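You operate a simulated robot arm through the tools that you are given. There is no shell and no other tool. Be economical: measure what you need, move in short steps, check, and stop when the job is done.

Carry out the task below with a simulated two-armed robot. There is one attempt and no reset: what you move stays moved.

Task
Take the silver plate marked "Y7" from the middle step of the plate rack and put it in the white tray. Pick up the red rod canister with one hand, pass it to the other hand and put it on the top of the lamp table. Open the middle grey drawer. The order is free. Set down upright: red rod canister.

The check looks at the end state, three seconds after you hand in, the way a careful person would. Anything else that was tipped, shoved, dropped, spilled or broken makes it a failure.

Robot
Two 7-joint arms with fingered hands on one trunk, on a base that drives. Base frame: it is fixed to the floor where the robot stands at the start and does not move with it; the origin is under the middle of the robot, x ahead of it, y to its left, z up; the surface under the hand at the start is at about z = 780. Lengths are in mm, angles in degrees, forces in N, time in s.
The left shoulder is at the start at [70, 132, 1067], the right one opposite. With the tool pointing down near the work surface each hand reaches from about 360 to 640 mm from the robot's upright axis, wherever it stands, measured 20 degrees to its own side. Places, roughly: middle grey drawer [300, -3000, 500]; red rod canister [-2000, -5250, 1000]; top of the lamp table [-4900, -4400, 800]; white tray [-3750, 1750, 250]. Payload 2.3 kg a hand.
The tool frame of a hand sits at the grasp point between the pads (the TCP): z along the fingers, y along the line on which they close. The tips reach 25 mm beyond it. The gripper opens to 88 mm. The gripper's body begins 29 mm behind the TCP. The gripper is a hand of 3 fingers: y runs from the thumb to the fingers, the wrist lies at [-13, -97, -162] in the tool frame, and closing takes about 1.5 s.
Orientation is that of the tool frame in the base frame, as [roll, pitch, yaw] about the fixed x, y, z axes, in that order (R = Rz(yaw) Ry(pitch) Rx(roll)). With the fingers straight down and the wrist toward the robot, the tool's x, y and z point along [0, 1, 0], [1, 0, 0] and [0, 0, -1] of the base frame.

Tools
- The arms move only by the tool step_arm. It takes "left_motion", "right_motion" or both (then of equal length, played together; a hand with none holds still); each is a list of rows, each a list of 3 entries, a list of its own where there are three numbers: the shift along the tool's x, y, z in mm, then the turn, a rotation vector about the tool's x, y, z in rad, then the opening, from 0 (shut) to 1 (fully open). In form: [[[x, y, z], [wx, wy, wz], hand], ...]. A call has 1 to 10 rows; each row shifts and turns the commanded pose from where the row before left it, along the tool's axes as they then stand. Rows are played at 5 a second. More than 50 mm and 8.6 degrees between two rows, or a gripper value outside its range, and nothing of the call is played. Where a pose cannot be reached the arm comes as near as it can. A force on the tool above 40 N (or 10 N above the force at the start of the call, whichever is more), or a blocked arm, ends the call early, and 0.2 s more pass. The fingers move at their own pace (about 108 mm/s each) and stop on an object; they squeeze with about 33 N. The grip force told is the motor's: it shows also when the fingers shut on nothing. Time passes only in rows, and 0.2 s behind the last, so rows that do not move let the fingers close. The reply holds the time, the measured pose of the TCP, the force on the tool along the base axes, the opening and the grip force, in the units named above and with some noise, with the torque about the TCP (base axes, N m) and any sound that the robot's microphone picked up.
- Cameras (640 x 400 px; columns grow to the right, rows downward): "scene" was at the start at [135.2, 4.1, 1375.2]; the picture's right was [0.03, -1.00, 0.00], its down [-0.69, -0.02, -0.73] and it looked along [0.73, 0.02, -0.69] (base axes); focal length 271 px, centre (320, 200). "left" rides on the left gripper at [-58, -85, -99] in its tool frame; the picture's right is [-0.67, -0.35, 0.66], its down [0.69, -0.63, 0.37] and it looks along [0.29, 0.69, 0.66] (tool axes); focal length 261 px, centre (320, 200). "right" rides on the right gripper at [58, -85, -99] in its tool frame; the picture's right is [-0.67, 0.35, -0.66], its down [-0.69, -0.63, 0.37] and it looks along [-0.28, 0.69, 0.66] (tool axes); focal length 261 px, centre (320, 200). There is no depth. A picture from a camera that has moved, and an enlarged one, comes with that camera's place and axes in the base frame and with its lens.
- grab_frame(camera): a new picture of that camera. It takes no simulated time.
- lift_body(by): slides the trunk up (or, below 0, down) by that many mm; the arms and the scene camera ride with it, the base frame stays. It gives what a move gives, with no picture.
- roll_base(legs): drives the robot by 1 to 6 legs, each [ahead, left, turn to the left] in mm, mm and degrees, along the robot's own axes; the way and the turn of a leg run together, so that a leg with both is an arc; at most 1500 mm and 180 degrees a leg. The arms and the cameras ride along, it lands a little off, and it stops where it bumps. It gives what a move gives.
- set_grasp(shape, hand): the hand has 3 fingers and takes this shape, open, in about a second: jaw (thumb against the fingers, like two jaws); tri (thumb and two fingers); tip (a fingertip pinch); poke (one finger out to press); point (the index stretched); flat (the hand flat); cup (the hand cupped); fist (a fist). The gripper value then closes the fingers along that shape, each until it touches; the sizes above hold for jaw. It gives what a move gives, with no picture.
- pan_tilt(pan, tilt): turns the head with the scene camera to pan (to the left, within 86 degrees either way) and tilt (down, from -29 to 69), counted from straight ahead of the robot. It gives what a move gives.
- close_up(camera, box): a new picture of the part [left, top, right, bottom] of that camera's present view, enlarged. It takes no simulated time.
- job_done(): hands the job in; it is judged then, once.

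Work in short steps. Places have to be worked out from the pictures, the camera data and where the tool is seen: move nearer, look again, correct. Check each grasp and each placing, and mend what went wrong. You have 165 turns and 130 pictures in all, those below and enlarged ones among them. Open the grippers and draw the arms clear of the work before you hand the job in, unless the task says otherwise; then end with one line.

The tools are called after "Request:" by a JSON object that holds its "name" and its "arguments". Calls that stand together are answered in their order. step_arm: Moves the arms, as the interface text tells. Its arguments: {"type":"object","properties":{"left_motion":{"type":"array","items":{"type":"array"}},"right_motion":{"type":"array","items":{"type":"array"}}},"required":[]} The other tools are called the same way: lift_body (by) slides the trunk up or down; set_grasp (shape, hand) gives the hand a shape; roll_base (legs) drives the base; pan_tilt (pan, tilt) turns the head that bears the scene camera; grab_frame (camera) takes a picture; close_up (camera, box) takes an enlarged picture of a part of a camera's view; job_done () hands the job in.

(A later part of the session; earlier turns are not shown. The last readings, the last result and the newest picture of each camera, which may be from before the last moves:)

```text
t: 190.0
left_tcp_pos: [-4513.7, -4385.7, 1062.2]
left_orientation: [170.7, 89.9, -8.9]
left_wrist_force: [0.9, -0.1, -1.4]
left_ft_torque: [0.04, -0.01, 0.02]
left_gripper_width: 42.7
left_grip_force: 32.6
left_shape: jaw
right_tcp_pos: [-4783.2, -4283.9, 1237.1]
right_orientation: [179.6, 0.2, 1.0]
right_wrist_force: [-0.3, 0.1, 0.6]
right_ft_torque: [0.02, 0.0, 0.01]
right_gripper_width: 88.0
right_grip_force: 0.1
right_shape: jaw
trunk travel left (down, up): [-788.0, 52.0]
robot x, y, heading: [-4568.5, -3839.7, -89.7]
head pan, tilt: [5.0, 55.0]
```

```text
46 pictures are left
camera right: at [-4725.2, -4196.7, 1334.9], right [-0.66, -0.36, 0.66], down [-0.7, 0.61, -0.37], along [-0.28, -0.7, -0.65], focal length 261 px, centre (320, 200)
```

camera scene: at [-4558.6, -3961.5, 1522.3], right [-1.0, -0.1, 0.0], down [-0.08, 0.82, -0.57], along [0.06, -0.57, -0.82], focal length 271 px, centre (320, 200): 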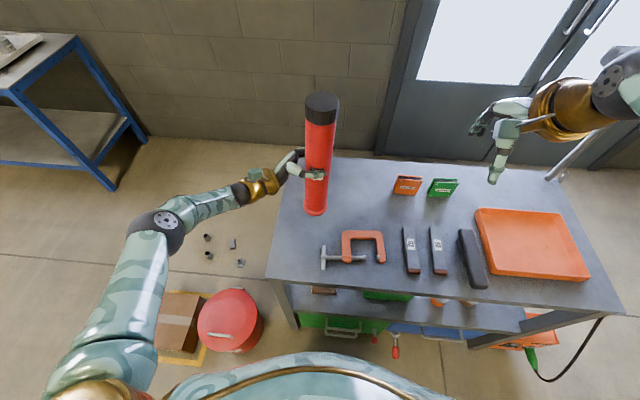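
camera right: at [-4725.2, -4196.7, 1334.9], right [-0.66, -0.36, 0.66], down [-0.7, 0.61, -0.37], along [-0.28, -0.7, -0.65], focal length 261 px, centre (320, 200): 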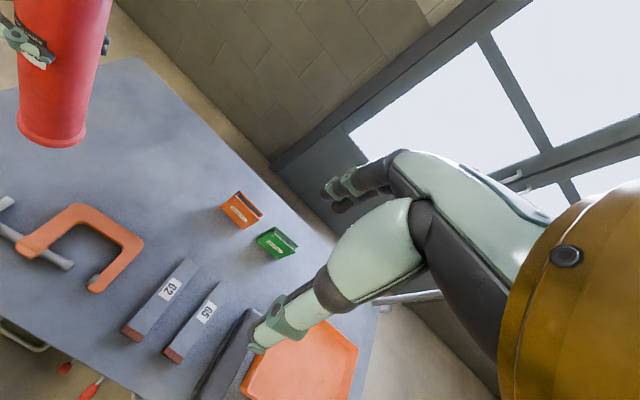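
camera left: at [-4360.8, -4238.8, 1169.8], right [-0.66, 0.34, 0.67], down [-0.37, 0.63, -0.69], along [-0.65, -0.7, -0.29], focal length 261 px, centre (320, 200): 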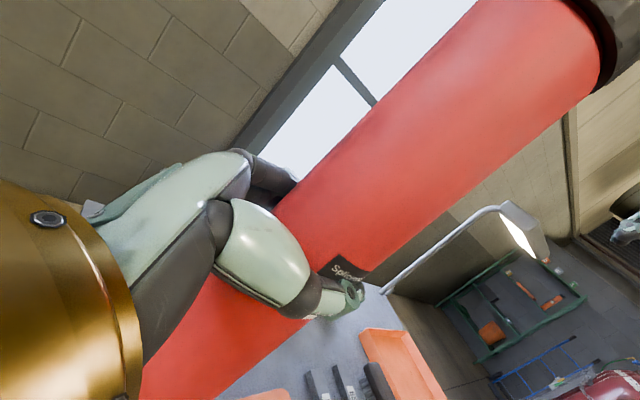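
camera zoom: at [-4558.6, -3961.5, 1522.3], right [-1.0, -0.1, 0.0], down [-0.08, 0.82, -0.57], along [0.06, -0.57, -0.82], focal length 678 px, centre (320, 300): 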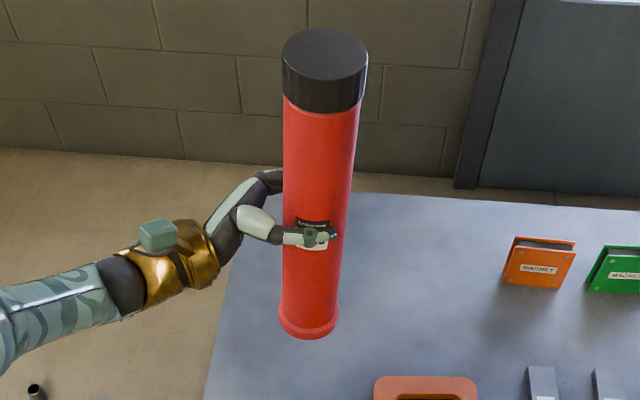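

Top leans ~3° to the robot's right and ~2° away. I correct the tilt and lower the trunk 28 mm.

Request:
{"name": "step_arm", "arguments": {"left_motion": [[[0, 0, 0], [0, -0.027, 0.012], 0], [[0, 0, 0], [0, -0.027, 0.012], 0], [[0, 0, 0], [0, 0, 0], 0]]}}

Request:
{"name": "lift_body", "arguments": {"by": -26}}

Request:
{"name": "close_up", "arguments": {"camera": "scene", "box": [260, 80, 380, 240]}}

```text
t: 190.8
left_tcp_pos: [-4512.6, -4384.9, 1061.4]
left_orientation: [26.3, 86.7, -153.1]
left_wrist_force: [-0.5, 0.3, -2.3]
left_ft_torque: [0.03, -0.02, -0.01]
left_gripper_width: 42.9
left_grip_force: 32.6
left_shape: jaw
right_tcp_pos: [-4782.6, -4284.2, 1236.9]
right_orientation: [179.6, 0.3, 1.1]
right_wrist_force: [0.0, -0.8, -0.2]
right_ft_torque: [0.02, -0.01, 0.0]
right_gripper_width: 87.9
right_grip_force: 0.0
right_shape: jaw
trunk travel left (down, up): [-788.0, 52.0]
robot x, y, heading: [-4567.0, -3838.6, -89.6]
head pan, tilt: [5.0, 55.0]
```

```text
t: 191.6
left_tcp_pos: [-4513.0, -4386.6, 1036.7]
left_orientation: [25.9, 86.7, -153.6]
left_wrist_force: [-0.5, -0.4, -2.6]
left_ft_torque: [0.04, -0.03, 0.02]
left_gripper_width: 42.7
left_grip_force: 33.0
left_shape: jaw
right_tcp_pos: [-4782.6, -4283.7, 1210.1]
right_orientation: [179.6, 0.3, 1.0]
right_wrist_force: [-0.2, 0.0, -0.1]
right_ft_torque: [-0.01, 0.01, 0.0]
right_gripper_width: 87.8
right_grip_force: 0.0
right_shape: jaw
trunk travel left (down, up): [-762.0, 78.0]
robot x, y, heading: [-4568.3, -3840.5, -89.7]
head pan, tilt: [5.0, 55.0]
```

```text
2.50 times, centred on (320, 160) of scene
camera zoom: at [-4558.8, -3962.0, 1496.2], right [-1.0, -0.1, 0.0], down [-0.08, 0.82, -0.57], along [0.06, -0.57, -0.82], focal length 678 px, centre (320, 300)
```

zoom: 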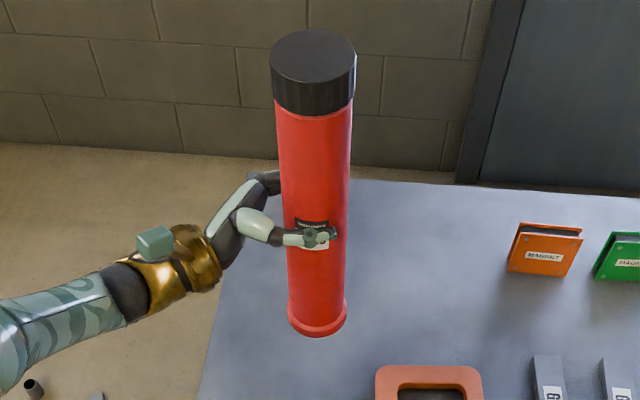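

The tube is now vertical. I lower in 3 mm rows until the foot touches.

Request:
{"name": "step_arm", "arguments": {"left_motion": [[[3, 0, 0], [0, 0, 0], 0], [[3, 0, 0], [0, 0, 0], 0], [[3, 0, 0], [0, 0, 0], 0], [[3, 0, 0], [0, 0, 0], 0], [[0, 0, 0], [0, 0, 0], 0]]}}

Request:
{"name": "close_up", "arguments": {"camera": "scene", "box": [260, 80, 380, 240]}}

```text
t: 192.8
left_tcp_pos: [-4513.7, -4386.1, 1024.5]
left_orientation: [23.3, 86.8, -156.1]
left_wrist_force: [0.4, 0.7, -1.0]
left_ft_torque: [0.01, -0.01, -0.02]
left_gripper_width: 42.8
left_grip_force: 33.3
left_shape: jaw
right_tcp_pos: [-4781.7, -4285.2, 1211.8]
right_orientation: [179.7, 0.3, 1.0]
right_wrist_force: [0.3, -0.5, -0.7]
right_ft_torque: [0.01, 0.0, 0.01]
right_gripper_width: 87.8
right_grip_force: 0.0
right_shape: jaw
trunk travel left (down, up): [-762.0, 78.0]
robot x, y, heading: [-4567.5, -3845.2, -89.4]
head pan, tilt: [5.0, 55.0]
```

```text
2.50 times, centred on (320, 160) of scene
camera zoom: at [-4558.7, -3961.9, 1496.3], right [-1.0, -0.1, 0.0], down [-0.08, 0.82, -0.57], along [0.06, -0.57, -0.82], focal length 678 px, centre (320, 300)
```

zoom: 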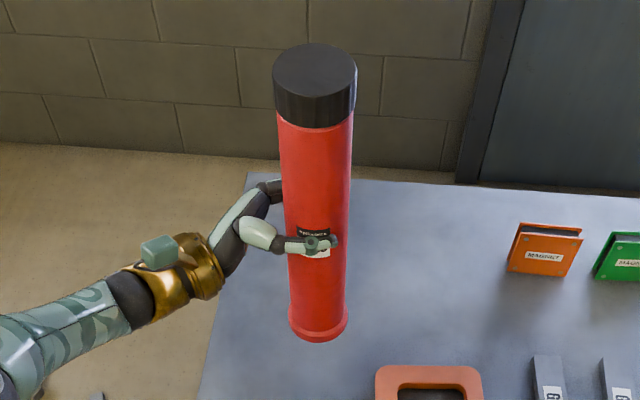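

No contact yet; continue down.

Request:
{"name": "step_arm", "arguments": {"left_motion": [[[3, 0, 0], [0, 0, 0], 0], [[3, 0, 0], [0, 0, 0], 0], [[3, 0, 0], [0, 0, 0], 0], [[0, 0, 0], [0, 0, 0], 0]]}}

Request:
{"name": "step_arm", "arguments": {"left_motion": [[[3, 0, 0], [0, 0, 0], 0], [[3, 0, 0], [0, 0, 0], 0], [[0, 0, 0], [0, 0, 0], 0]]}}

Request:
{"name": "close_up", "arguments": {"camera": "scene", "box": [260, 80, 380, 240]}}

```text
t: 193.8
left_tcp_pos: [-4515.2, -4386.0, 1014.3]
left_orientation: [26.2, 86.6, -153.2]
left_wrist_force: [-0.7, -0.2, -1.7]
left_ft_torque: [0.0, -0.06, -0.01]
left_gripper_width: 42.9
left_grip_force: 33.1
left_shape: jaw
right_tcp_pos: [-4783.4, -4284.9, 1210.9]
right_orientation: [179.6, 0.3, 1.0]
right_wrist_force: [0.6, 0.0, 0.0]
right_ft_torque: [0.01, 0.0, 0.03]
right_gripper_width: 88.0
right_grip_force: 0.0
right_shape: jaw
trunk travel left (down, up): [-762.0, 78.0]
robot x, y, heading: [-4565.4, -3840.0, -89.6]
head pan, tilt: [5.0, 55.0]
```

```text
t: 194.6
left_tcp_pos: [-4516.1, -4386.2, 1009.6]
left_orientation: [24.6, 86.6, -154.8]
left_wrist_force: [0.6, 0.0, -2.3]
left_ft_torque: [-0.01, 0.01, 0.01]
left_gripper_width: 42.8
left_grip_force: 32.7
left_shape: jaw
right_tcp_pos: [-4783.3, -4284.4, 1211.2]
right_orientation: [179.6, 0.3, 1.0]
right_wrist_force: [-0.8, 0.2, -0.7]
right_ft_torque: [-0.05, 0.01, 0.0]
right_gripper_width: 87.9
right_grip_force: 0.1
right_shape: jaw
trunk travel left (down, up): [-762.0, 78.0]
robot x, y, heading: [-4569.4, -3837.4, -89.4]
head pan, tilt: [5.0, 55.0]
```

```text
2.50 times, centred on (320, 160) of scene
camera zoom: at [-4558.7, -3961.8, 1496.3], right [-1.0, -0.1, 0.0], down [-0.08, 0.82, -0.57], along [0.06, -0.57, -0.82], focal length 678 px, centre (320, 300)
```

zoom: 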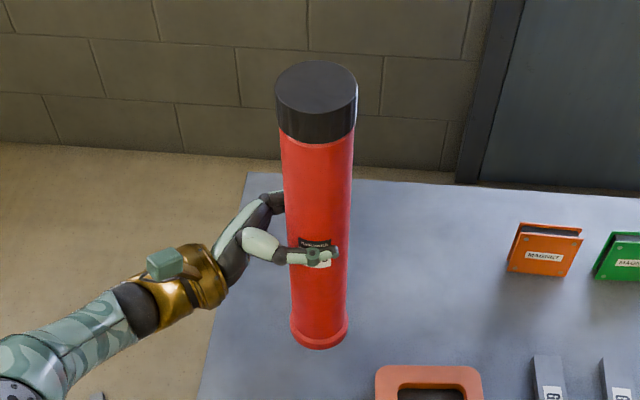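

Request:
{"name": "step_arm", "arguments": {"left_motion": [[[3, 0, 0], [0, 0, 0], 0], [[3, 0, 0], [0, 0, 0], 0], [[3, 0, 0], [0, 0, 0], 0], [[0, 0, 0], [0, 0, 0], 0]]}}

Request:
{"name": "step_arm", "arguments": {"left_motion": [[[3, 0, 0], [0, 0, 0], 0], [[3, 0, 0], [0, 0, 0], 0], [[3, 0, 0], [0, 0, 0], 0], [[0, 0, 0], [0, 0, 0], 0]]}}

Request:
{"name": "grab_frame", "arguments": {"camera": "right"}}

```text
t: 195.6
left_tcp_pos: [-4513.9, -4386.2, 999.8]
left_orientation: [24.3, 86.6, -155.1]
left_wrist_force: [0.4, 0.0, -2.1]
left_ft_torque: [0.0, 0.0, 0.0]
left_gripper_width: 43.0
left_grip_force: 33.0
left_shape: jaw
right_tcp_pos: [-4782.5, -4283.9, 1210.3]
right_orientation: [179.7, 0.4, 1.0]
right_wrist_force: [-0.4, 0.5, -0.1]
right_ft_torque: [0.0, -0.03, 0.0]
right_gripper_width: 87.8
right_grip_force: 0.0
right_shape: jaw
trunk travel left (down, up): [-762.0, 78.0]
robot x, y, heading: [-4567.6, -3838.0, -89.3]
head pan, tilt: [5.0, 55.0]
```

```text
t: 196.6
left_tcp_pos: [-4516.0, -4382.6, 993.6]
left_orientation: [24.2, 86.8, -155.2]
left_wrist_force: [-0.2, -0.3, -2.5]
left_ft_torque: [-0.02, -0.03, 0.0]
left_gripper_width: 43.2
left_grip_force: 32.6
left_shape: jaw
left hand out of reach, approached as far as the arm can: row 2
right_tcp_pos: [-4783.2, -4283.6, 1210.4]
right_orientation: [179.6, 0.3, 1.1]
right_wrist_force: [0.5, 0.4, -1.0]
right_ft_torque: [0.0, 0.01, 0.03]
right_gripper_width: 87.7
right_grip_force: 0.0
right_shape: jaw
trunk travel left (down, up): [-762.0, 78.0]
robot x, y, heading: [-4568.8, -3839.5, -89.6]
head pan, tilt: [5.0, 55.0]
```

```text
42 pictures are left
camera right: at [-4725.4, -4197.0, 1308.8], right [-0.66, -0.36, 0.66], down [-0.7, 0.61, -0.37], along [-0.28, -0.7, -0.65], focal length 261 px, centre (320, 200)
```

right: 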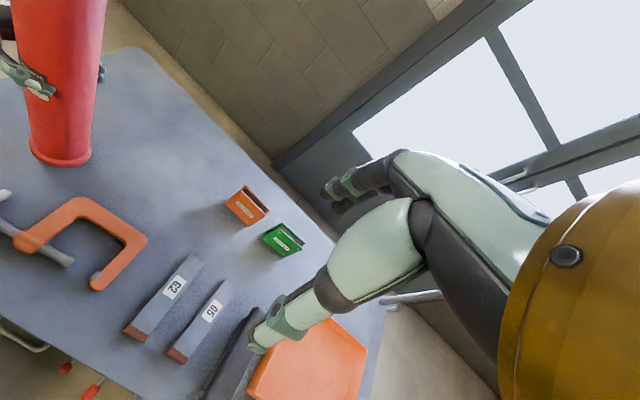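

Arm at its reach limit; I use the trunk in small steps.

Request:
{"name": "lift_body", "arguments": {"by": -5}}

Request:
{"name": "lift_body", "arguments": {"by": -4}}

Request:
{"name": "close_up", "arguments": {"camera": "right", "box": [0, 80, 160, 200]}}

```text
t: 197.1
left_tcp_pos: [-4514.6, -4382.3, 988.5]
left_orientation: [23.8, 86.6, -155.6]
left_wrist_force: [0.5, -0.1, -1.9]
left_ft_torque: [-0.02, -0.01, 0.01]
left_gripper_width: 43.1
left_grip_force: 33.2
left_shape: jaw
right_tcp_pos: [-4782.6, -4283.6, 1205.8]
right_orientation: [179.6, 0.3, 1.1]
right_wrist_force: [1.1, -0.4, 1.1]
right_ft_torque: [0.02, 0.02, 0.02]
right_gripper_width: 88.0
right_grip_force: 0.0
right_shape: jaw
trunk travel left (down, up): [-757.0, 83.0]
robot x, y, heading: [-4569.9, -3843.3, -89.5]
head pan, tilt: [5.0, 55.0]
```

```text
t: 197.6
left_tcp_pos: [-4516.5, -4382.3, 984.9]
left_orientation: [22.1, 86.7, -157.3]
left_wrist_force: [0.1, -0.4, -2.0]
left_ft_torque: [-0.01, 0.0, -0.01]
left_gripper_width: 42.8
left_grip_force: 33.4
left_shape: jaw
right_tcp_pos: [-4782.0, -4284.3, 1202.7]
right_orientation: [179.6, 0.3, 1.0]
right_wrist_force: [0.8, -0.6, -0.1]
right_ft_torque: [-0.01, 0.02, -0.01]
right_gripper_width: 87.5
right_grip_force: 0.1
right_shape: jaw
trunk travel left (down, up): [-753.0, 87.0]
robot x, y, heading: [-4569.1, -3842.6, -89.2]
head pan, tilt: [5.0, 55.0]
```

```text
3.33 times, centred on (80, 140) of right
camera zoom: at [-4725.4, -4197.2, 1299.7], right [-0.66, -0.36, 0.66], down [-0.7, 0.61, -0.37], along [-0.28, -0.7, -0.65], focal length 869 px, centre (1120, 400)
```

zoom: 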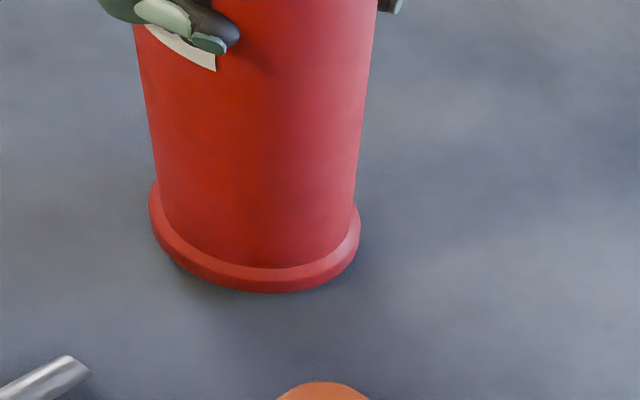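

Request:
{"name": "lift_body", "arguments": {"by": -4}}

Request:
{"name": "lift_body", "arguments": {"by": -4}}

Request:
{"name": "lift_body", "arguments": {"by": -4}}

Request:
{"name": "close_up", "arguments": {"camera": "right", "box": [0, 80, 160, 200]}}

```text
t: 198.2
left_tcp_pos: [-4515.9, -4383.6, 980.5]
left_orientation: [24.1, 86.7, -155.4]
left_wrist_force: [-0.2, 0.3, -1.6]
left_ft_torque: [-0.02, 0.01, 0.04]
left_gripper_width: 43.0
left_grip_force: 33.3
left_shape: jaw
right_tcp_pos: [-4783.6, -4283.8, 1197.4]
right_orientation: [179.6, 0.4, 1.0]
right_wrist_force: [-0.6, -0.1, -0.9]
right_ft_torque: [0.01, 0.0, -0.01]
right_gripper_width: 87.6
right_grip_force: 0.2
right_shape: jaw
trunk travel left (down, up): [-749.0, 91.0]
robot x, y, heading: [-4568.4, -3840.2, -89.6]
head pan, tilt: [5.0, 55.0]
```

```text
t: 198.7
left_tcp_pos: [-4517.1, -4381.9, 977.2]
left_orientation: [25.0, 86.7, -154.5]
left_wrist_force: [0.2, -1.6, 2.9]
left_ft_torque: [-0.02, 0.02, 0.04]
left_gripper_width: 42.7
left_grip_force: 33.4
left_shape: jaw
right_tcp_pos: [-4783.5, -4284.8, 1195.0]
right_orientation: [179.7, 0.2, 1.0]
right_wrist_force: [-0.2, 0.6, -0.1]
right_ft_torque: [0.0, 0.01, -0.01]
right_gripper_width: 87.8
right_grip_force: 0.1
right_shape: jaw
trunk travel left (down, up): [-745.0, 95.0]
robot x, y, heading: [-4571.2, -3837.0, -89.7]
head pan, tilt: [5.0, 55.0]
```

```text
t: 199.2
left_tcp_pos: [-4516.0, -4381.0, 975.9]
left_orientation: [28.2, 86.5, -151.3]
left_wrist_force: [-1.4, -3.2, 15.0]
left_ft_torque: [-0.23, 0.16, 0.02]
left_gripper_width: 42.8
left_grip_force: 33.2
left_shape: jaw
right_tcp_pos: [-4783.2, -4281.7, 1191.8]
right_orientation: [179.4, 0.2, 1.0]
right_wrist_force: [-0.4, -0.2, -0.2]
right_ft_torque: [0.01, 0.02, 0.02]
right_gripper_width: 87.8
right_grip_force: 0.1
right_shape: jaw
trunk travel left (down, up): [-741.0, 99.0]
robot x, y, heading: [-4570.2, -3841.9, -89.3]
head pan, tilt: [5.0, 55.0]
```

```text
3.33 times, centred on (80, 140) of right
camera zoom: at [-4726.2, -4193.8, 1288.9], right [-0.66, -0.35, 0.66], down [-0.7, 0.61, -0.37], along [-0.28, -0.71, -0.65], focal length 869 px, centre (1120, 400)
```

zoom: 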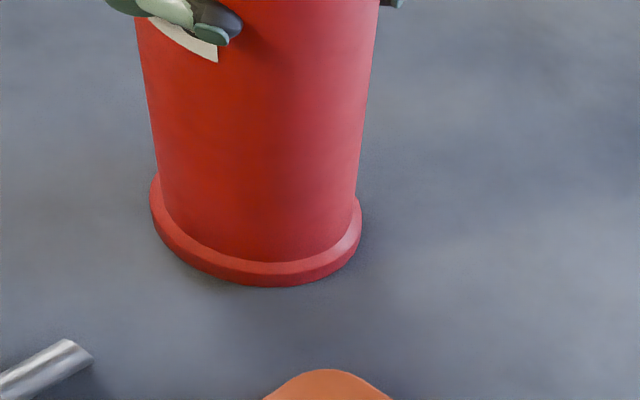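

Touched down (15 N). I ease up 2 mm and open the left hand gradually.

Request:
{"name": "lift_body", "arguments": {"by": 2}}

Request:
{"name": "step_arm", "arguments": {"left_motion": [[[0, 0, 0], [0, 0, 0], 0.5], [[0, 0, 0], [0, 0, 0], 0.6], [[0, 0, 0], [0, 0, 0], 0.75], [[0, 0, 0], [0, 0, 0], 0.9], [[0, 0, 0], [0, 0, 0], 1], [[0, 0, 0], [0, 0, 0], 1], [[0, 0, 0], [0, 0, 0], 1]]}}

Request:
{"name": "grab_frame", "arguments": {"camera": "left"}}

Request:
{"name": "grab_frame", "arguments": {"camera": "scene"}}

```text
t: 199.7
left_tcp_pos: [-4516.5, -4380.3, 976.5]
left_orientation: [26.9, 86.6, -152.5]
left_wrist_force: [-0.1, -4.3, 12.4]
left_ft_torque: [-0.22, 0.15, 0.05]
left_gripper_width: 42.8
left_grip_force: 33.1
left_shape: jaw
right_tcp_pos: [-4782.3, -4282.0, 1193.6]
right_orientation: [179.5, 0.2, 1.0]
right_wrist_force: [-0.5, 0.3, -0.7]
right_ft_torque: [0.01, -0.01, -0.01]
right_gripper_width: 87.7
right_grip_force: 0.1
right_shape: jaw
trunk travel left (down, up): [-743.0, 97.0]
robot x, y, heading: [-4567.5, -3842.6, -89.6]
head pan, tilt: [5.0, 55.0]
```

```text
t: 201.3
left_tcp_pos: [-4516.7, -4381.6, 975.0]
left_orientation: [26.1, 86.6, -153.4]
left_wrist_force: [-1.3, -0.2, -0.3]
left_ft_torque: [0.0, 0.0, 0.02]
left_gripper_width: 87.5
left_grip_force: 0.1
left_shape: jaw
right_tcp_pos: [-4782.5, -4283.1, 1192.4]
right_orientation: [179.6, 0.4, 1.0]
right_wrist_force: [0.2, 0.9, 0.9]
right_ft_torque: [0.01, -0.04, 0.0]
right_gripper_width: 87.9
right_grip_force: 0.0
right_shape: jaw
trunk travel left (down, up): [-743.0, 97.0]
robot x, y, heading: [-4566.9, -3841.5, -89.4]
head pan, tilt: [5.0, 55.0]
```

```text
39 pictures are left
camera left: at [-4415.1, -4293.0, 1025.3], right [-0.62, 0.36, 0.69], down [-0.41, 0.61, -0.68], along [-0.67, -0.71, -0.23], focal length 261 px, centre (320, 200)
```

left: 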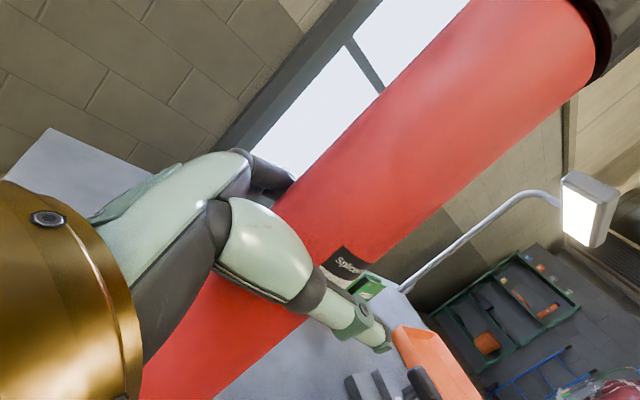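

```text
38 pictures are left
camera scene: at [-4558.9, -3961.1, 1477.4], right [-1.0, -0.1, 0.0], down [-0.08, 0.82, -0.57], along [0.06, -0.57, -0.82], focal length 271 px, centre (320, 200)
```

scene: 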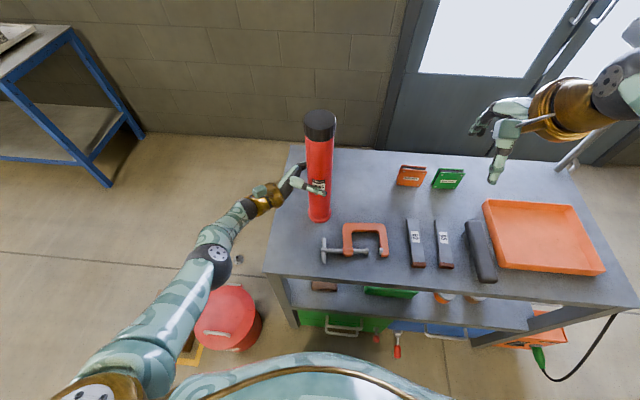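

It stands free. I withdraw the left hand straight along its fingers (to the robot's left).

Request:
{"name": "step_arm", "arguments": {"left_motion": [[[0, 0, -10], [0, 0, 0], 1], [[0, 0, -15], [0, 0, 0], 1], [[0, 0, -20], [0, 0, 0], 1], [[0, 0, -30], [0, 0, 0], 1], [[0, 0, -30], [0, 0, 0], 1], [[0, 0, -30], [0, 0, 0], 1], [[0, 0, 0], [0, 0, 0], 1]]}}

Request:
{"name": "grab_frame", "arguments": {"camera": "scene"}}

```text
t: 202.9
left_tcp_pos: [-4393.9, -4358.6, 987.3]
left_orientation: [25.3, 86.7, -154.1]
left_wrist_force: [0.8, -0.8, 0.5]
left_ft_torque: [0.01, -0.01, 0.0]
left_gripper_width: 87.8
left_grip_force: 0.1
left_shape: jaw
left hand out of reach, approached as far as the arm can: row 2, 3, 4, 5, 6
right_tcp_pos: [-4782.7, -4283.3, 1192.3]
right_orientation: [179.7, 0.2, 1.0]
right_wrist_force: [-1.4, 0.0, -1.7]
right_ft_torque: [-0.04, 0.0, 0.01]
right_gripper_width: 87.7
right_grip_force: 0.0
right_shape: jaw
trunk travel left (down, up): [-743.0, 97.0]
robot x, y, heading: [-4570.2, -3840.1, -89.3]
head pan, tilt: [5.0, 55.0]
```

```text
37 pictures are left
camera scene: at [-4559.0, -3961.4, 1477.3], right [-1.0, -0.1, 0.0], down [-0.08, 0.82, -0.57], along [0.06, -0.57, -0.82], focal length 271 px, centre (320, 200)
```

scene: 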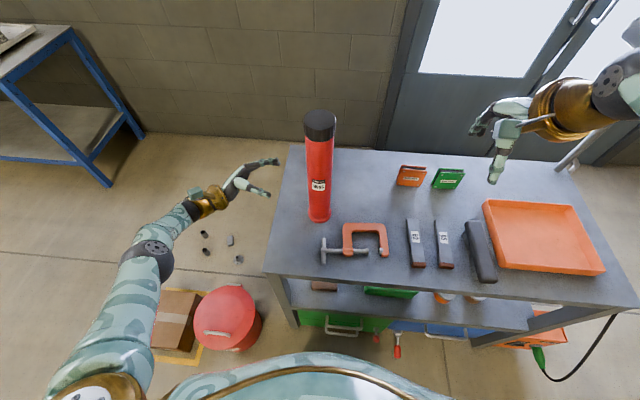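

The canister stands upright on the lamp table, hand clear. I back off, turn to face +x and drive toward the drawer bench.

Request:
{"name": "roll_base", "arguments": {"legs": [[-500, 0, 0], [0, 0, 89.3], [1300, 100, 0], [1300, 100, 0]]}}

Request:
{"name": "pan_tilt", "arguments": {"pan": 0, "tilt": 22}}

Request:
{"name": "grab_frame", "arguments": {"camera": "scene"}}

```text
t: 221.5
left_tcp_pos: [-1498.8, -3224.7, 985.8]
left_orientation: [24.5, 86.7, -71.0]
left_wrist_force: [-0.7, -0.1, -0.5]
left_ft_torque: [-0.01, 0.0, 0.01]
left_gripper_width: 87.7
left_grip_force: 0.0
left_shape: jaw
right_tcp_pos: [-1610.9, -3604.9, 1192.6]
right_orientation: [179.5, 0.2, 85.2]
right_wrist_force: [-0.5, -0.1, -0.4]
right_ft_torque: [-0.04, 0.02, -0.04]
right_gripper_width: 87.7
right_grip_force: 0.0
right_shape: jaw
trunk travel left (down, up): [-743.0, 97.0]
robot x, y, heading: [-2029.0, -3349.9, -5.4]
head pan, tilt: [5.0, 55.0]
```

```text
t: 222.4
left_tcp_pos: [-1497.2, -3225.7, 986.8]
left_orientation: [24.3, 86.7, -71.2]
left_wrist_force: [0.1, 0.5, 0.0]
left_ft_torque: [-0.02, -0.01, -0.02]
left_gripper_width: 87.7
left_grip_force: 0.0
left_shape: jaw
right_tcp_pos: [-1610.6, -3603.6, 1192.5]
right_orientation: [179.7, 0.3, 85.0]
right_wrist_force: [0.3, 0.8, -0.5]
right_ft_torque: [-0.02, -0.04, -0.01]
right_gripper_width: 87.8
right_grip_force: 0.3
right_shape: jaw
trunk travel left (down, up): [-743.0, 97.0]
robot x, y, heading: [-2027.7, -3348.0, -5.2]
head pan, tilt: [0.0, 22.0]
```

```text
36 pictures are left
camera scene: at [-1884.0, -3357.2, 1526.1], right [-0.09, -1.0, 0.0], down [-0.37, 0.04, -0.93], along [0.92, -0.09, -0.38], focal length 271 px, centre (320, 200)
```

scene: 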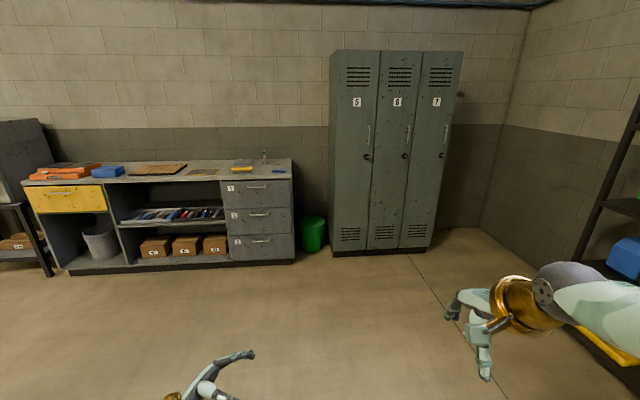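

Three grey drawers (1, 2, 3) at the bench's right end; the middle one's handle is near (270, -3034, 516). I straighten the heading and drive to about (-900, -2884).

Request:
{"name": "roll_base", "arguments": {"legs": [[0, 0, 5.2], [1128, 464, 0]]}}

Request:
{"name": "lift_body", "arguments": {"by": -350}}

Request:
{"name": "pan_tilt", "arguments": {"pan": -8, "tilt": 28}}

Request:
{"name": "grab_frame", "arguments": {"camera": "scene"}}

```text
t: 229.1
left_tcp_pos: [-400.4, -2697.3, 986.7]
left_orientation: [25.0, 86.7, -64.2]
left_wrist_force: [-0.1, -0.3, 1.1]
left_ft_torque: [0.01, 0.01, 0.01]
left_gripper_width: 87.5
left_grip_force: 0.0
left_shape: jaw
right_tcp_pos: [-471.9, -3087.3, 1192.3]
right_orientation: [179.5, 0.2, 91.4]
right_wrist_force: [0.1, 0.1, -0.3]
right_ft_torque: [0.0, -0.03, 0.0]
right_gripper_width: 87.8
right_grip_force: 0.1
right_shape: jaw
trunk travel left (down, up): [-743.0, 97.0]
robot x, y, heading: [-912.8, -2877.3, 1.0]
head pan, tilt: [0.0, 22.0]
```

```text
t: 232.5
left_tcp_pos: [-399.5, -2697.8, 637.1]
left_orientation: [24.2, 86.6, -64.8]
left_wrist_force: [0.5, 0.1, -0.8]
left_ft_torque: [-0.01, 0.01, 0.02]
left_gripper_width: 87.4
left_grip_force: 0.0
left_shape: jaw
right_tcp_pos: [-471.5, -3086.6, 841.9]
right_orientation: [179.7, 0.3, 91.4]
right_wrist_force: [0.8, 0.0, -0.9]
right_ft_torque: [0.01, 0.0, 0.01]
right_gripper_width: 87.7
right_grip_force: 0.1
right_shape: jaw
trunk travel left (down, up): [-393.0, 447.0]
robot x, y, heading: [-914.0, -2881.4, 1.2]
head pan, tilt: [0.0, 22.0]
```

```text
t: 233.2
left_tcp_pos: [-400.1, -2696.7, 637.5]
left_orientation: [25.2, 86.7, -64.0]
left_wrist_force: [-1.3, -0.8, 0.1]
left_ft_torque: [0.01, 0.02, -0.01]
left_gripper_width: 87.3
left_grip_force: 0.0
left_shape: jaw
right_tcp_pos: [-470.9, -3087.2, 843.0]
right_orientation: [179.6, 0.3, 91.4]
right_wrist_force: [-0.5, -0.5, 0.7]
right_ft_torque: [0.04, 0.02, 0.0]
right_gripper_width: 87.5
right_grip_force: 0.1
right_shape: jaw
trunk travel left (down, up): [-393.0, 447.0]
robot x, y, heading: [-917.2, -2873.4, 1.0]
head pan, tilt: [-8.0, 28.0]
```

```text
35 pictures are left
camera scene: at [-772.0, -2883.9, 1166.6], right [-0.12, -0.99, 0.0], down [-0.47, 0.06, -0.88], along [0.88, -0.11, -0.47], focal length 271 px, centre (320, 200)
```

scene: 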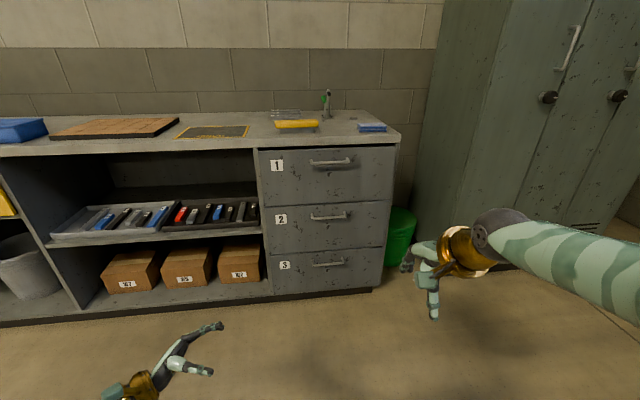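

Request:
{"name": "close_up", "arguments": {"camera": "scene", "box": [250, 130, 410, 300]}}

```text
2.35 times, centred on (330, 215) of scene
camera zoom: at [-772.0, -2883.9, 1166.6], right [-0.12, -0.99, 0.0], down [-0.47, 0.06, -0.88], along [0.88, -0.11, -0.47], focal length 638 px, centre (296, 165)
```

zoom: 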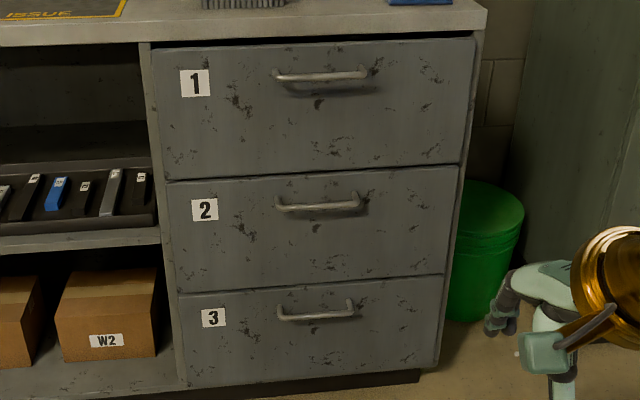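

Handle of drawer 2 is a horizontal bar near (210-260, -3046, ~550). I rotate the right hand about its x axis so that it points forward with a vertical grip.

Request:
{"name": "step_arm", "arguments": {"right_motion": [[[0, 0, 0], [-0.143, 0, 0], 1], [[0, 0, 0], [-0.143, 0, 0], 1], [[0, 0, 0], [-0.143, 0, 0], 1], [[0, 0, 0], [-0.143, 0, 0], 1], [[0, 0, 0], [-0.143, 0, 0], 1], [[0, 0, 0], [-0.143, 0, 0], 1], [[0, 0, 0], [-0.143, 0, 0], 1], [[0, 0, 0], [-0.143, 0, 0], 1], [[0, 0, 0], [-0.143, 0, 0], 1], [[0, 0, 0], [-0.143, 0, 0], 1]]}}

Request:
{"name": "step_arm", "arguments": {"right_motion": [[[0, 0, 0], [-0.141, 0, 0], 1], [[0, 0, 0], [0, 0, 0], 1]]}}

Request:
{"name": "lift_body", "arguments": {"by": -250}}

Request:
{"name": "grab_frame", "arguments": {"camera": "scene"}}

Request:
{"name": "grab_frame", "arguments": {"camera": "right"}}

```text
t: 235.4
left_tcp_pos: [-400.1, -2698.0, 636.3]
left_orientation: [25.5, 86.7, -63.7]
left_wrist_force: [0.0, -0.4, 1.0]
left_ft_torque: [-0.01, -0.01, 0.01]
left_gripper_width: 87.4
left_grip_force: 0.0
left_shape: jaw
right_tcp_pos: [-476.2, -3103.6, 841.1]
right_orientation: [101.8, -0.6, 92.4]
right_wrist_force: [0.6, 1.0, 1.2]
right_ft_torque: [-0.02, 0.0, 0.0]
right_gripper_width: 87.7
right_grip_force: 0.0
right_shape: jaw
right hand out of reach, approached as far as the arm can: row 1, 8, 9, 10
trunk travel left (down, up): [-393.0, 447.0]
robot x, y, heading: [-915.9, -2871.3, 0.7]
head pan, tilt: [-8.0, 28.0]
```

```text
t: 236.0
left_tcp_pos: [-399.7, -2696.8, 636.4]
left_orientation: [23.5, 86.7, -65.7]
left_wrist_force: [0.2, 0.1, -0.1]
left_ft_torque: [-0.01, 0.0, -0.01]
left_gripper_width: 87.6
left_grip_force: 0.1
left_shape: jaw
right_tcp_pos: [-453.9, -3113.9, 865.5]
right_orientation: [93.7, -0.6, 92.4]
right_wrist_force: [1.2, 0.5, 0.7]
right_ft_torque: [0.0, -0.03, 0.03]
right_gripper_width: 88.0
right_grip_force: 0.0
right_shape: jaw
right hand out of reach, approached as far as the arm can: row 1
trunk travel left (down, up): [-393.0, 447.0]
robot x, y, heading: [-914.4, -2874.9, 0.7]
head pan, tilt: [-8.0, 28.0]
```

```text
t: 238.6
left_tcp_pos: [-398.6, -2696.8, 388.2]
left_orientation: [23.6, 86.6, -65.6]
left_wrist_force: [0.6, 0.4, 0.3]
left_ft_torque: [-0.01, -0.01, 0.01]
left_gripper_width: 87.5
left_grip_force: 0.1
left_shape: jaw
right_tcp_pos: [-454.8, -3115.0, 614.3]
right_orientation: [93.8, -0.6, 92.4]
right_wrist_force: [0.2, -0.9, -0.1]
right_ft_torque: [0.01, -0.02, -0.04]
right_gripper_width: 87.8
right_grip_force: 0.0
right_shape: jaw
trunk travel left (down, up): [-143.0, 697.0]
robot x, y, heading: [-917.4, -2878.1, 0.8]
head pan, tilt: [-8.0, 28.0]
```

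```text
33 pictures are left
camera scene: at [-772.1, -2884.0, 916.6], right [-0.12, -0.99, 0.0], down [-0.47, 0.06, -0.88], along [0.88, -0.11, -0.47], focal length 271 px, centre (320, 200)
```

scene: 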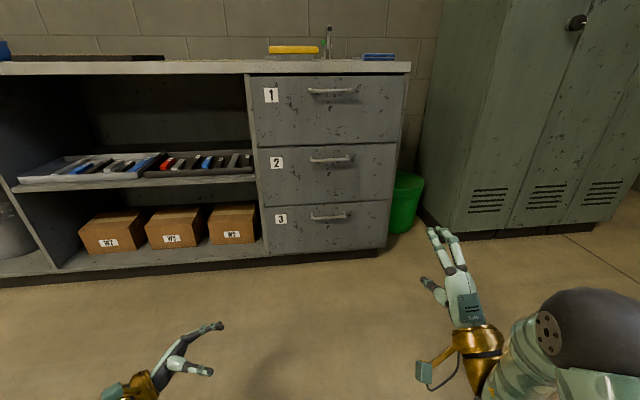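

```text
32 pictures are left
camera right: at [-560.9, -3060.2, 536.7], right [-0.6, -0.7, 0.38], down [0.35, -0.66, -0.66], along [0.72, -0.26, 0.65], focal length 261 px, centre (320, 200)
```

right: 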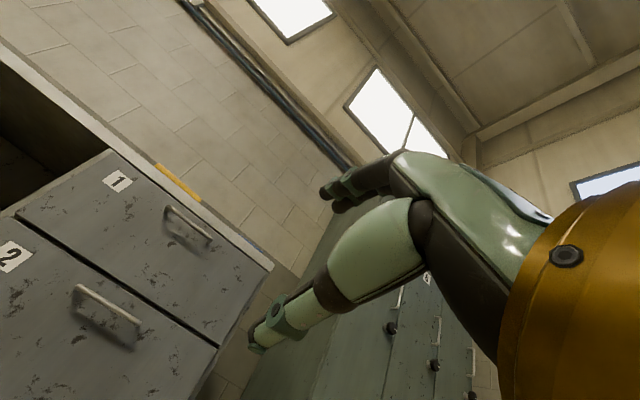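

Triangulation puts handle 2 at about (195, -3044, 568). I retract the left hand 140 mm, fix the right hand's small tilt, and drive 400 mm ahead.

Request:
{"name": "step_arm", "arguments": {"left_motion": [[[0, -35, 0], [0, 0, 0], 1], [[0, -35, 0], [0, 0, 0], 1], [[0, -35, 0], [0, 0, 0], 1], [[0, -35, 0], [0, 0, 0], 1]], "right_motion": [[[0, 0, 10], [-0.033, 0, 0], 1], [[0, 0, 10], [-0.033, 0, 0], 1], [[0, -10, 0], [0, 0, 0], 1], [[0, -10, 0], [0, 0, 0], 1]]}}

Request:
{"name": "roll_base", "arguments": {"legs": [[400, 70, -0.8]]}}

Request:
{"name": "grab_frame", "arguments": {"camera": "scene"}}

Request:
{"name": "grab_frame", "arguments": {"camera": "right"}}

```text
t: 239.6
left_tcp_pos: [-539.4, -2699.5, 382.8]
left_orientation: [24.7, 86.7, -64.4]
left_wrist_force: [-0.1, 0.1, 1.4]
left_ft_torque: [0.02, -0.02, 0.04]
left_gripper_width: 87.6
left_grip_force: 0.0
left_shape: jaw
right_tcp_pos: [-427.0, -3124.7, 599.7]
right_orientation: [90.2, -0.6, 92.6]
right_wrist_force: [-0.1, -0.6, 0.5]
right_ft_torque: [0.02, 0.02, -0.04]
right_gripper_width: 87.8
right_grip_force: 0.2
right_shape: jaw
right hand out of reach, approached as far as the arm can: row 2, 3, 4
trunk travel left (down, up): [-143.0, 697.0]
robot x, y, heading: [-914.9, -2876.5, 0.7]
head pan, tilt: [-8.0, 28.0]
```

```text
t: 242.1
left_tcp_pos: [-133.4, -2634.7, 381.9]
left_orientation: [24.1, 86.7, -66.1]
left_wrist_force: [0.1, -0.6, -0.5]
left_ft_torque: [0.02, 0.02, 0.01]
left_gripper_width: 87.6
left_grip_force: 0.1
left_shape: jaw
right_tcp_pos: [-30.1, -3063.1, 599.1]
right_orientation: [90.2, -0.5, 91.5]
right_wrist_force: [0.0, -0.7, 0.1]
right_ft_torque: [0.03, -0.02, 0.01]
right_gripper_width: 87.9
right_grip_force: 0.0
right_shape: jaw
trunk travel left (down, up): [-143.0, 697.0]
robot x, y, heading: [-512.7, -2802.6, -0.1]
head pan, tilt: [-8.0, 28.0]
```

```text
31 pictures are left
camera scene: at [-369.1, -2814.9, 916.6], right [-0.14, -0.99, 0.0], down [-0.47, 0.07, -0.88], along [0.87, -0.13, -0.47], focal length 271 px, centre (320, 200)
```

scene: 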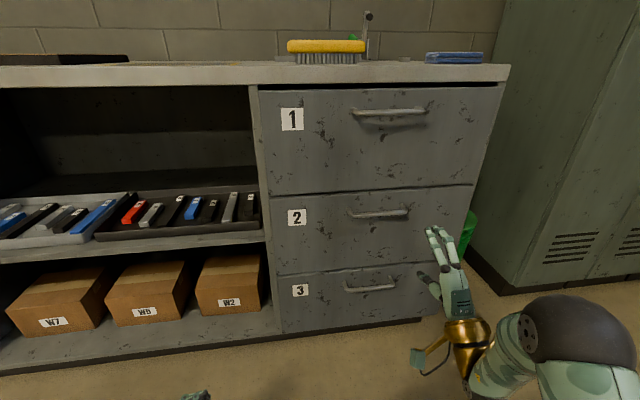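

```text
30 pictures are left
camera right: at [-130.7, -3005.5, 514.9], right [-0.64, -0.69, 0.34], down [0.38, -0.67, -0.64], along [0.67, -0.28, 0.69], focal length 261 px, centre (320, 200)
```

right: 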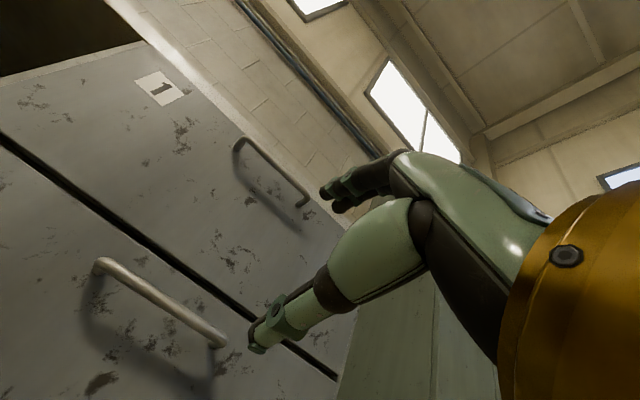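

Handle 2 bar: z≈573, y -2970..-3113, x≈178. I use base and trunk to align: 22 mm left, 26 mm down, 100 mm ahead.

Request:
{"name": "lift_body", "arguments": {"by": -26}}

Request:
{"name": "roll_base", "arguments": {"legs": [[100, 22, 0]]}}

Request:
{"name": "grab_frame", "arguments": {"camera": "right"}}

Request:
{"name": "grab_frame", "arguments": {"camera": "scene"}}

```text
t: 242.8
left_tcp_pos: [-131.9, -2634.3, 356.8]
left_orientation: [25.1, 86.6, -65.1]
left_wrist_force: [0.0, -0.1, -0.1]
left_ft_torque: [0.0, 0.0, 0.01]
left_gripper_width: 87.7
left_grip_force: 0.2
left_shape: jaw
right_tcp_pos: [-29.1, -3062.1, 573.9]
right_orientation: [90.2, -0.6, 91.5]
right_wrist_force: [0.6, -0.3, 0.2]
right_ft_torque: [-0.01, 0.02, -0.03]
right_gripper_width: 87.7
right_grip_force: 0.2
right_shape: jaw
trunk travel left (down, up): [-117.0, 723.0]
robot x, y, heading: [-513.5, -2803.3, -0.1]
head pan, tilt: [-8.0, 28.0]
```

```text
t: 244.0
left_tcp_pos: [-33.2, -2612.7, 357.3]
left_orientation: [24.3, 86.7, -65.6]
left_wrist_force: [0.1, 0.2, -0.1]
left_ft_torque: [0.0, 0.02, -0.01]
left_gripper_width: 87.7
left_grip_force: 0.0
left_shape: jaw
right_tcp_pos: [70.7, -3038.2, 574.1]
right_orientation: [90.2, -0.5, 91.6]
right_wrist_force: [-0.7, 0.2, -0.7]
right_ft_torque: [0.0, 0.0, 0.02]
right_gripper_width: 88.0
right_grip_force: 0.0
right_shape: jaw
trunk travel left (down, up): [-117.0, 723.0]
robot x, y, heading: [-413.5, -2783.3, -0.1]
head pan, tilt: [-8.0, 28.0]
```

```text
29 pictures are left
camera right: at [-30.1, -2982.6, 488.9], right [-0.63, -0.69, 0.34], down [0.38, -0.67, -0.64], along [0.67, -0.27, 0.69], focal length 261 px, centre (320, 200)
```

right: 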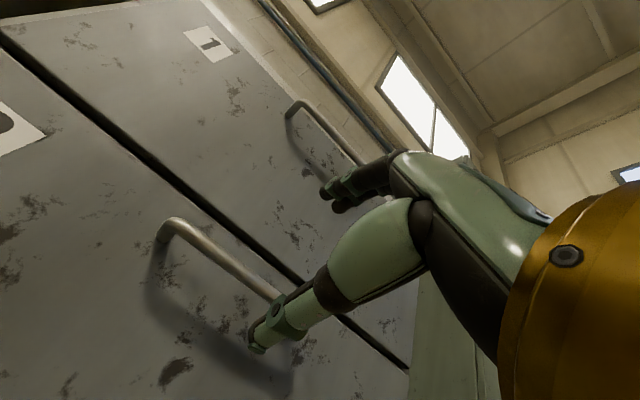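

```text
28 pictures are left
camera scene: at [-269.1, -2792.8, 890.6], right [-0.14, -0.99, 0.0], down [-0.47, 0.07, -0.88], along [0.87, -0.12, -0.47], focal length 271 px, centre (320, 200)
```

scene: 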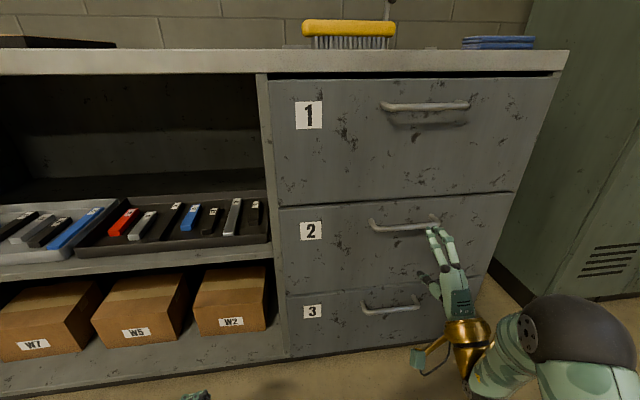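

Aligned: bar at z≈571, y centre -3040, TCP (70.7, -3038, 574). Roll 75 mm ahead and look.

Request:
{"name": "roll_base", "arguments": {"legs": [[75, 0, 0]]}}

Request:
{"name": "close_up", "arguments": {"camera": "scene", "box": [360, 180, 560, 330]}}

Request:
{"name": "grab_frame", "arguments": {"camera": "right"}}

```text
t: 245.0
left_tcp_pos: [41.7, -2611.5, 357.3]
left_orientation: [24.6, 86.7, -65.3]
left_wrist_force: [0.2, -0.1, -0.3]
left_ft_torque: [0.0, 0.02, 0.0]
left_gripper_width: 87.6
left_grip_force: 0.0
left_shape: jaw
right_tcp_pos: [147.4, -3038.3, 574.3]
right_orientation: [90.2, -0.6, 91.8]
right_wrist_force: [-0.6, -0.4, -0.3]
right_ft_torque: [0.02, 0.03, 0.01]
right_gripper_width: 87.5
right_grip_force: 0.0
right_shape: jaw
trunk travel left (down, up): [-117.0, 723.0]
robot x, y, heading: [-337.8, -2781.2, -0.1]
head pan, tilt: [-8.0, 28.0]
```

```text
2.67 times, centred on (460, 255) of scene
camera zoom: at [-193.6, -2792.6, 890.6], right [-0.14, -0.99, 0.0], down [-0.47, 0.06, -0.88], along [0.87, -0.12, -0.47], focal length 723 px, centre (-53, 53)
```

zoom: 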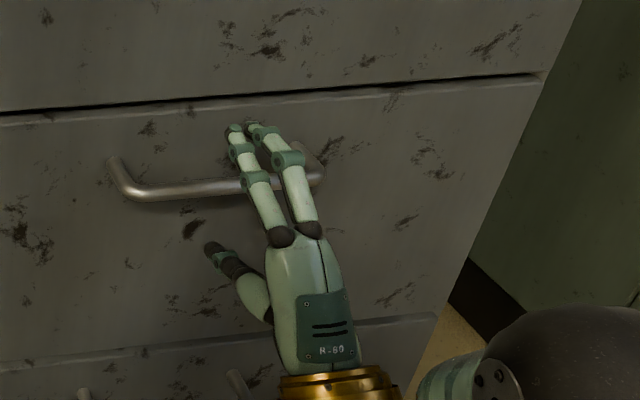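

```text
26 pictures are left
camera right: at [45.7, -2982.0, 488.9], right [-0.63, -0.69, 0.34], down [0.38, -0.67, -0.64], along [0.67, -0.27, 0.69], focal length 261 px, centre (320, 200)
```

right: 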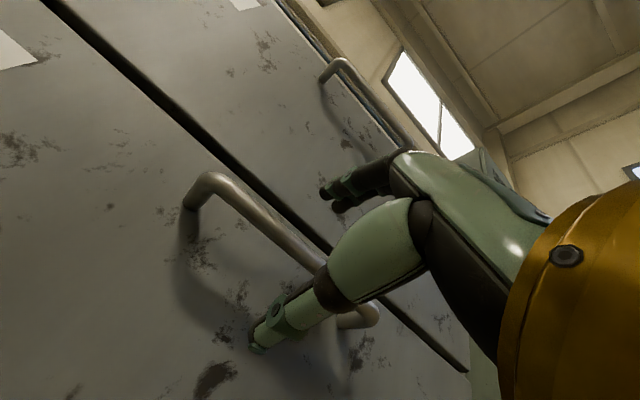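

The bar lies between thumb and fingers. Advance 10 mm and close.

Request:
{"name": "roll_base", "arguments": {"legs": [[11, 0, 0]]}}

Request:
{"name": "step_arm", "arguments": {"right_motion": [[[0, 0, 0], [0, 0, 0], 0.6], [[0, 0, 0], [0, 0, 0], 0.3], [[0, 0, 0], [0, 0, 0], 0], [[0, 0, 0], [0, 0, 0], 0], [[0, 0, 0], [0, 0, 0], 0], [[0, 0, 0], [0, 0, 0], 0], [[0, 0, 0], [0, 0, 0], 0], [[0, 0, 0], [0, 0, 0], 0]]}}

Request:
{"name": "close_up", "arguments": {"camera": "scene", "box": [360, 180, 560, 330]}}

Request:
{"name": "grab_frame", "arguments": {"camera": "right"}}

```text
t: 245.8
left_tcp_pos: [51.8, -2611.6, 356.8]
left_orientation: [25.9, 86.7, -64.1]
left_wrist_force: [0.7, -0.1, 0.2]
left_ft_torque: [-0.03, 0.0, 0.01]
left_gripper_width: 87.7
left_grip_force: 0.1
left_shape: jaw
right_tcp_pos: [157.8, -3038.1, 573.5]
right_orientation: [90.2, -0.6, 91.8]
right_wrist_force: [-0.3, 0.8, -0.7]
right_ft_torque: [-0.04, 0.0, 0.02]
right_gripper_width: 87.7
right_grip_force: 0.0
right_shape: jaw
trunk travel left (down, up): [-117.0, 723.0]
robot x, y, heading: [-325.6, -2782.2, 0.1]
head pan, tilt: [-8.0, 28.0]
```

```text
t: 247.6
left_tcp_pos: [53.2, -2610.9, 355.7]
left_orientation: [24.7, 86.8, -65.2]
left_wrist_force: [-0.7, 0.4, 0.0]
left_ft_torque: [0.03, 0.03, 0.0]
left_gripper_width: 87.2
left_grip_force: 0.0
left_shape: jaw
right_tcp_pos: [158.1, -3038.1, 573.3]
right_orientation: [90.3, -0.7, 91.8]
right_wrist_force: [5.5, 0.7, -2.6]
right_ft_torque: [0.03, 0.03, 0.03]
right_gripper_width: 5.7
right_grip_force: 33.4
right_shape: jaw
trunk travel left (down, up): [-117.0, 723.0]
robot x, y, heading: [-324.0, -2784.8, 0.2]
head pan, tilt: [-8.0, 28.0]
```

```text
2.67 times, centred on (460, 255) of scene
camera zoom: at [-181.3, -2792.6, 890.3], right [-0.14, -0.99, 0.0], down [-0.47, 0.06, -0.88], along [0.87, -0.12, -0.47], focal length 723 px, centre (-53, 53)
```

zoom: 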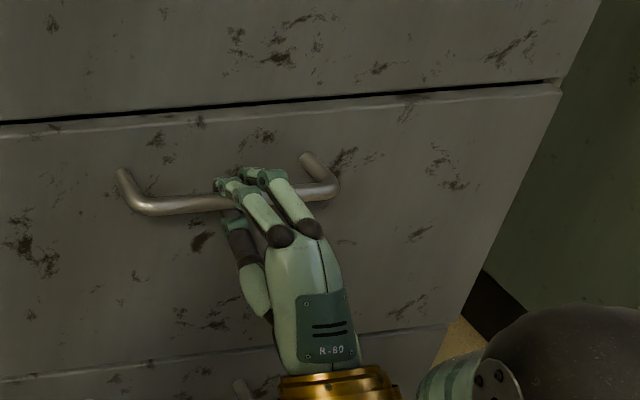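

```text
24 pictures are left
camera right: at [57.4, -2981.9, 488.2], right [-0.63, -0.69, 0.35], down [0.38, -0.67, -0.64], along [0.67, -0.27, 0.69], focal length 261 px, centre (320, 200)
```

right: 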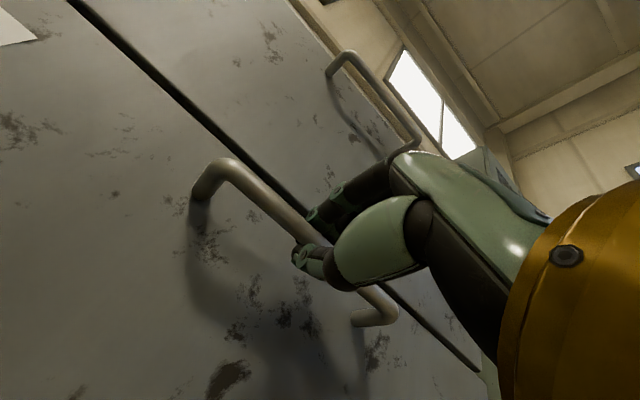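

The fingers are wrapped around the bar. I roll back 60 mm and check whether the drawer follows.

Request:
{"name": "roll_base", "arguments": {"legs": [[-60, 0, 0]]}}

Request:
{"name": "grab_frame", "arguments": {"camera": "scene"}}

```text
t: 248.5
left_tcp_pos: [-7.5, -2613.4, 356.7]
left_orientation: [25.2, 86.8, -64.9]
left_wrist_force: [1.2, 0.4, -0.4]
left_ft_torque: [0.02, 0.01, -0.03]
left_gripper_width: 87.6
left_grip_force: 0.1
left_shape: jaw
right_tcp_pos: [97.0, -3038.6, 571.3]
right_orientation: [90.4, -0.7, 91.7]
right_wrist_force: [-1.9, 2.1, -8.5]
right_ft_torque: [0.04, 0.05, 0.01]
right_gripper_width: 5.6
right_grip_force: 33.1
right_shape: jaw
trunk travel left (down, up): [-117.0, 723.0]
robot x, y, heading: [-387.2, -2777.3, -0.1]
head pan, tilt: [-8.0, 28.0]
```

```text
23 pictures are left
camera scene: at [-242.1, -2793.3, 890.3], right [-0.14, -0.99, 0.0], down [-0.47, 0.07, -0.88], along [0.87, -0.12, -0.47], focal length 271 px, centre (320, 200)
```

scene: 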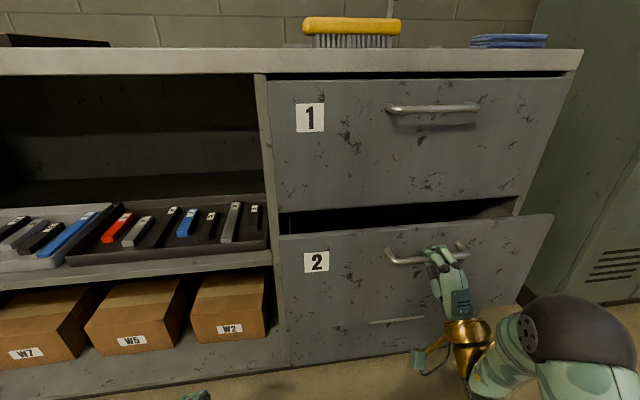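

Drawer 2 is opening. Pull another 200 mm.

Request:
{"name": "roll_base", "arguments": {"legs": [[-100, 0, 0], [-100, 0, 0]]}}

Request:
{"name": "grab_frame", "arguments": {"camera": "scene"}}

```text
t: 250.4
left_tcp_pos: [-202.1, -2611.9, 357.4]
left_orientation: [22.8, 86.7, -67.2]
left_wrist_force: [-0.6, 0.4, 0.1]
left_ft_torque: [-0.01, -0.01, 0.05]
left_gripper_width: 87.6
left_grip_force: 0.0
left_shape: jaw
right_tcp_pos: [-98.2, -3038.3, 573.5]
right_orientation: [90.3, -0.7, 91.6]
right_wrist_force: [-0.2, 0.4, -3.7]
right_ft_torque: [-0.03, -0.02, 0.0]
right_gripper_width: 4.9
right_grip_force: 33.1
right_shape: jaw
trunk travel left (down, up): [-117.0, 723.0]
robot x, y, heading: [-584.4, -2782.9, 0.2]
head pan, tilt: [-8.0, 28.0]
```

```text
22 pictures are left
camera scene: at [-438.5, -2793.3, 890.5], right [-0.14, -0.99, 0.0], down [-0.47, 0.07, -0.88], along [0.87, -0.12, -0.47], focal length 271 px, centre (320, 200)
```

scene: 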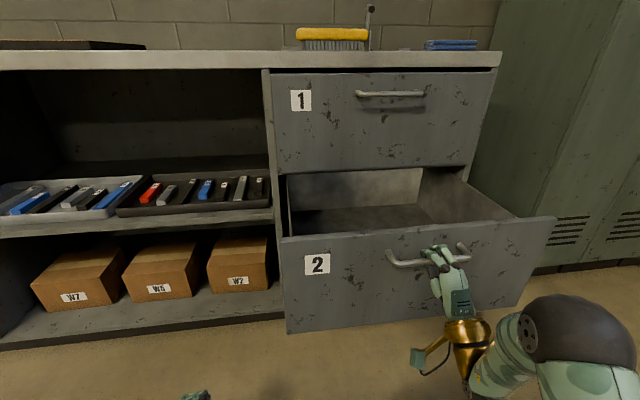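

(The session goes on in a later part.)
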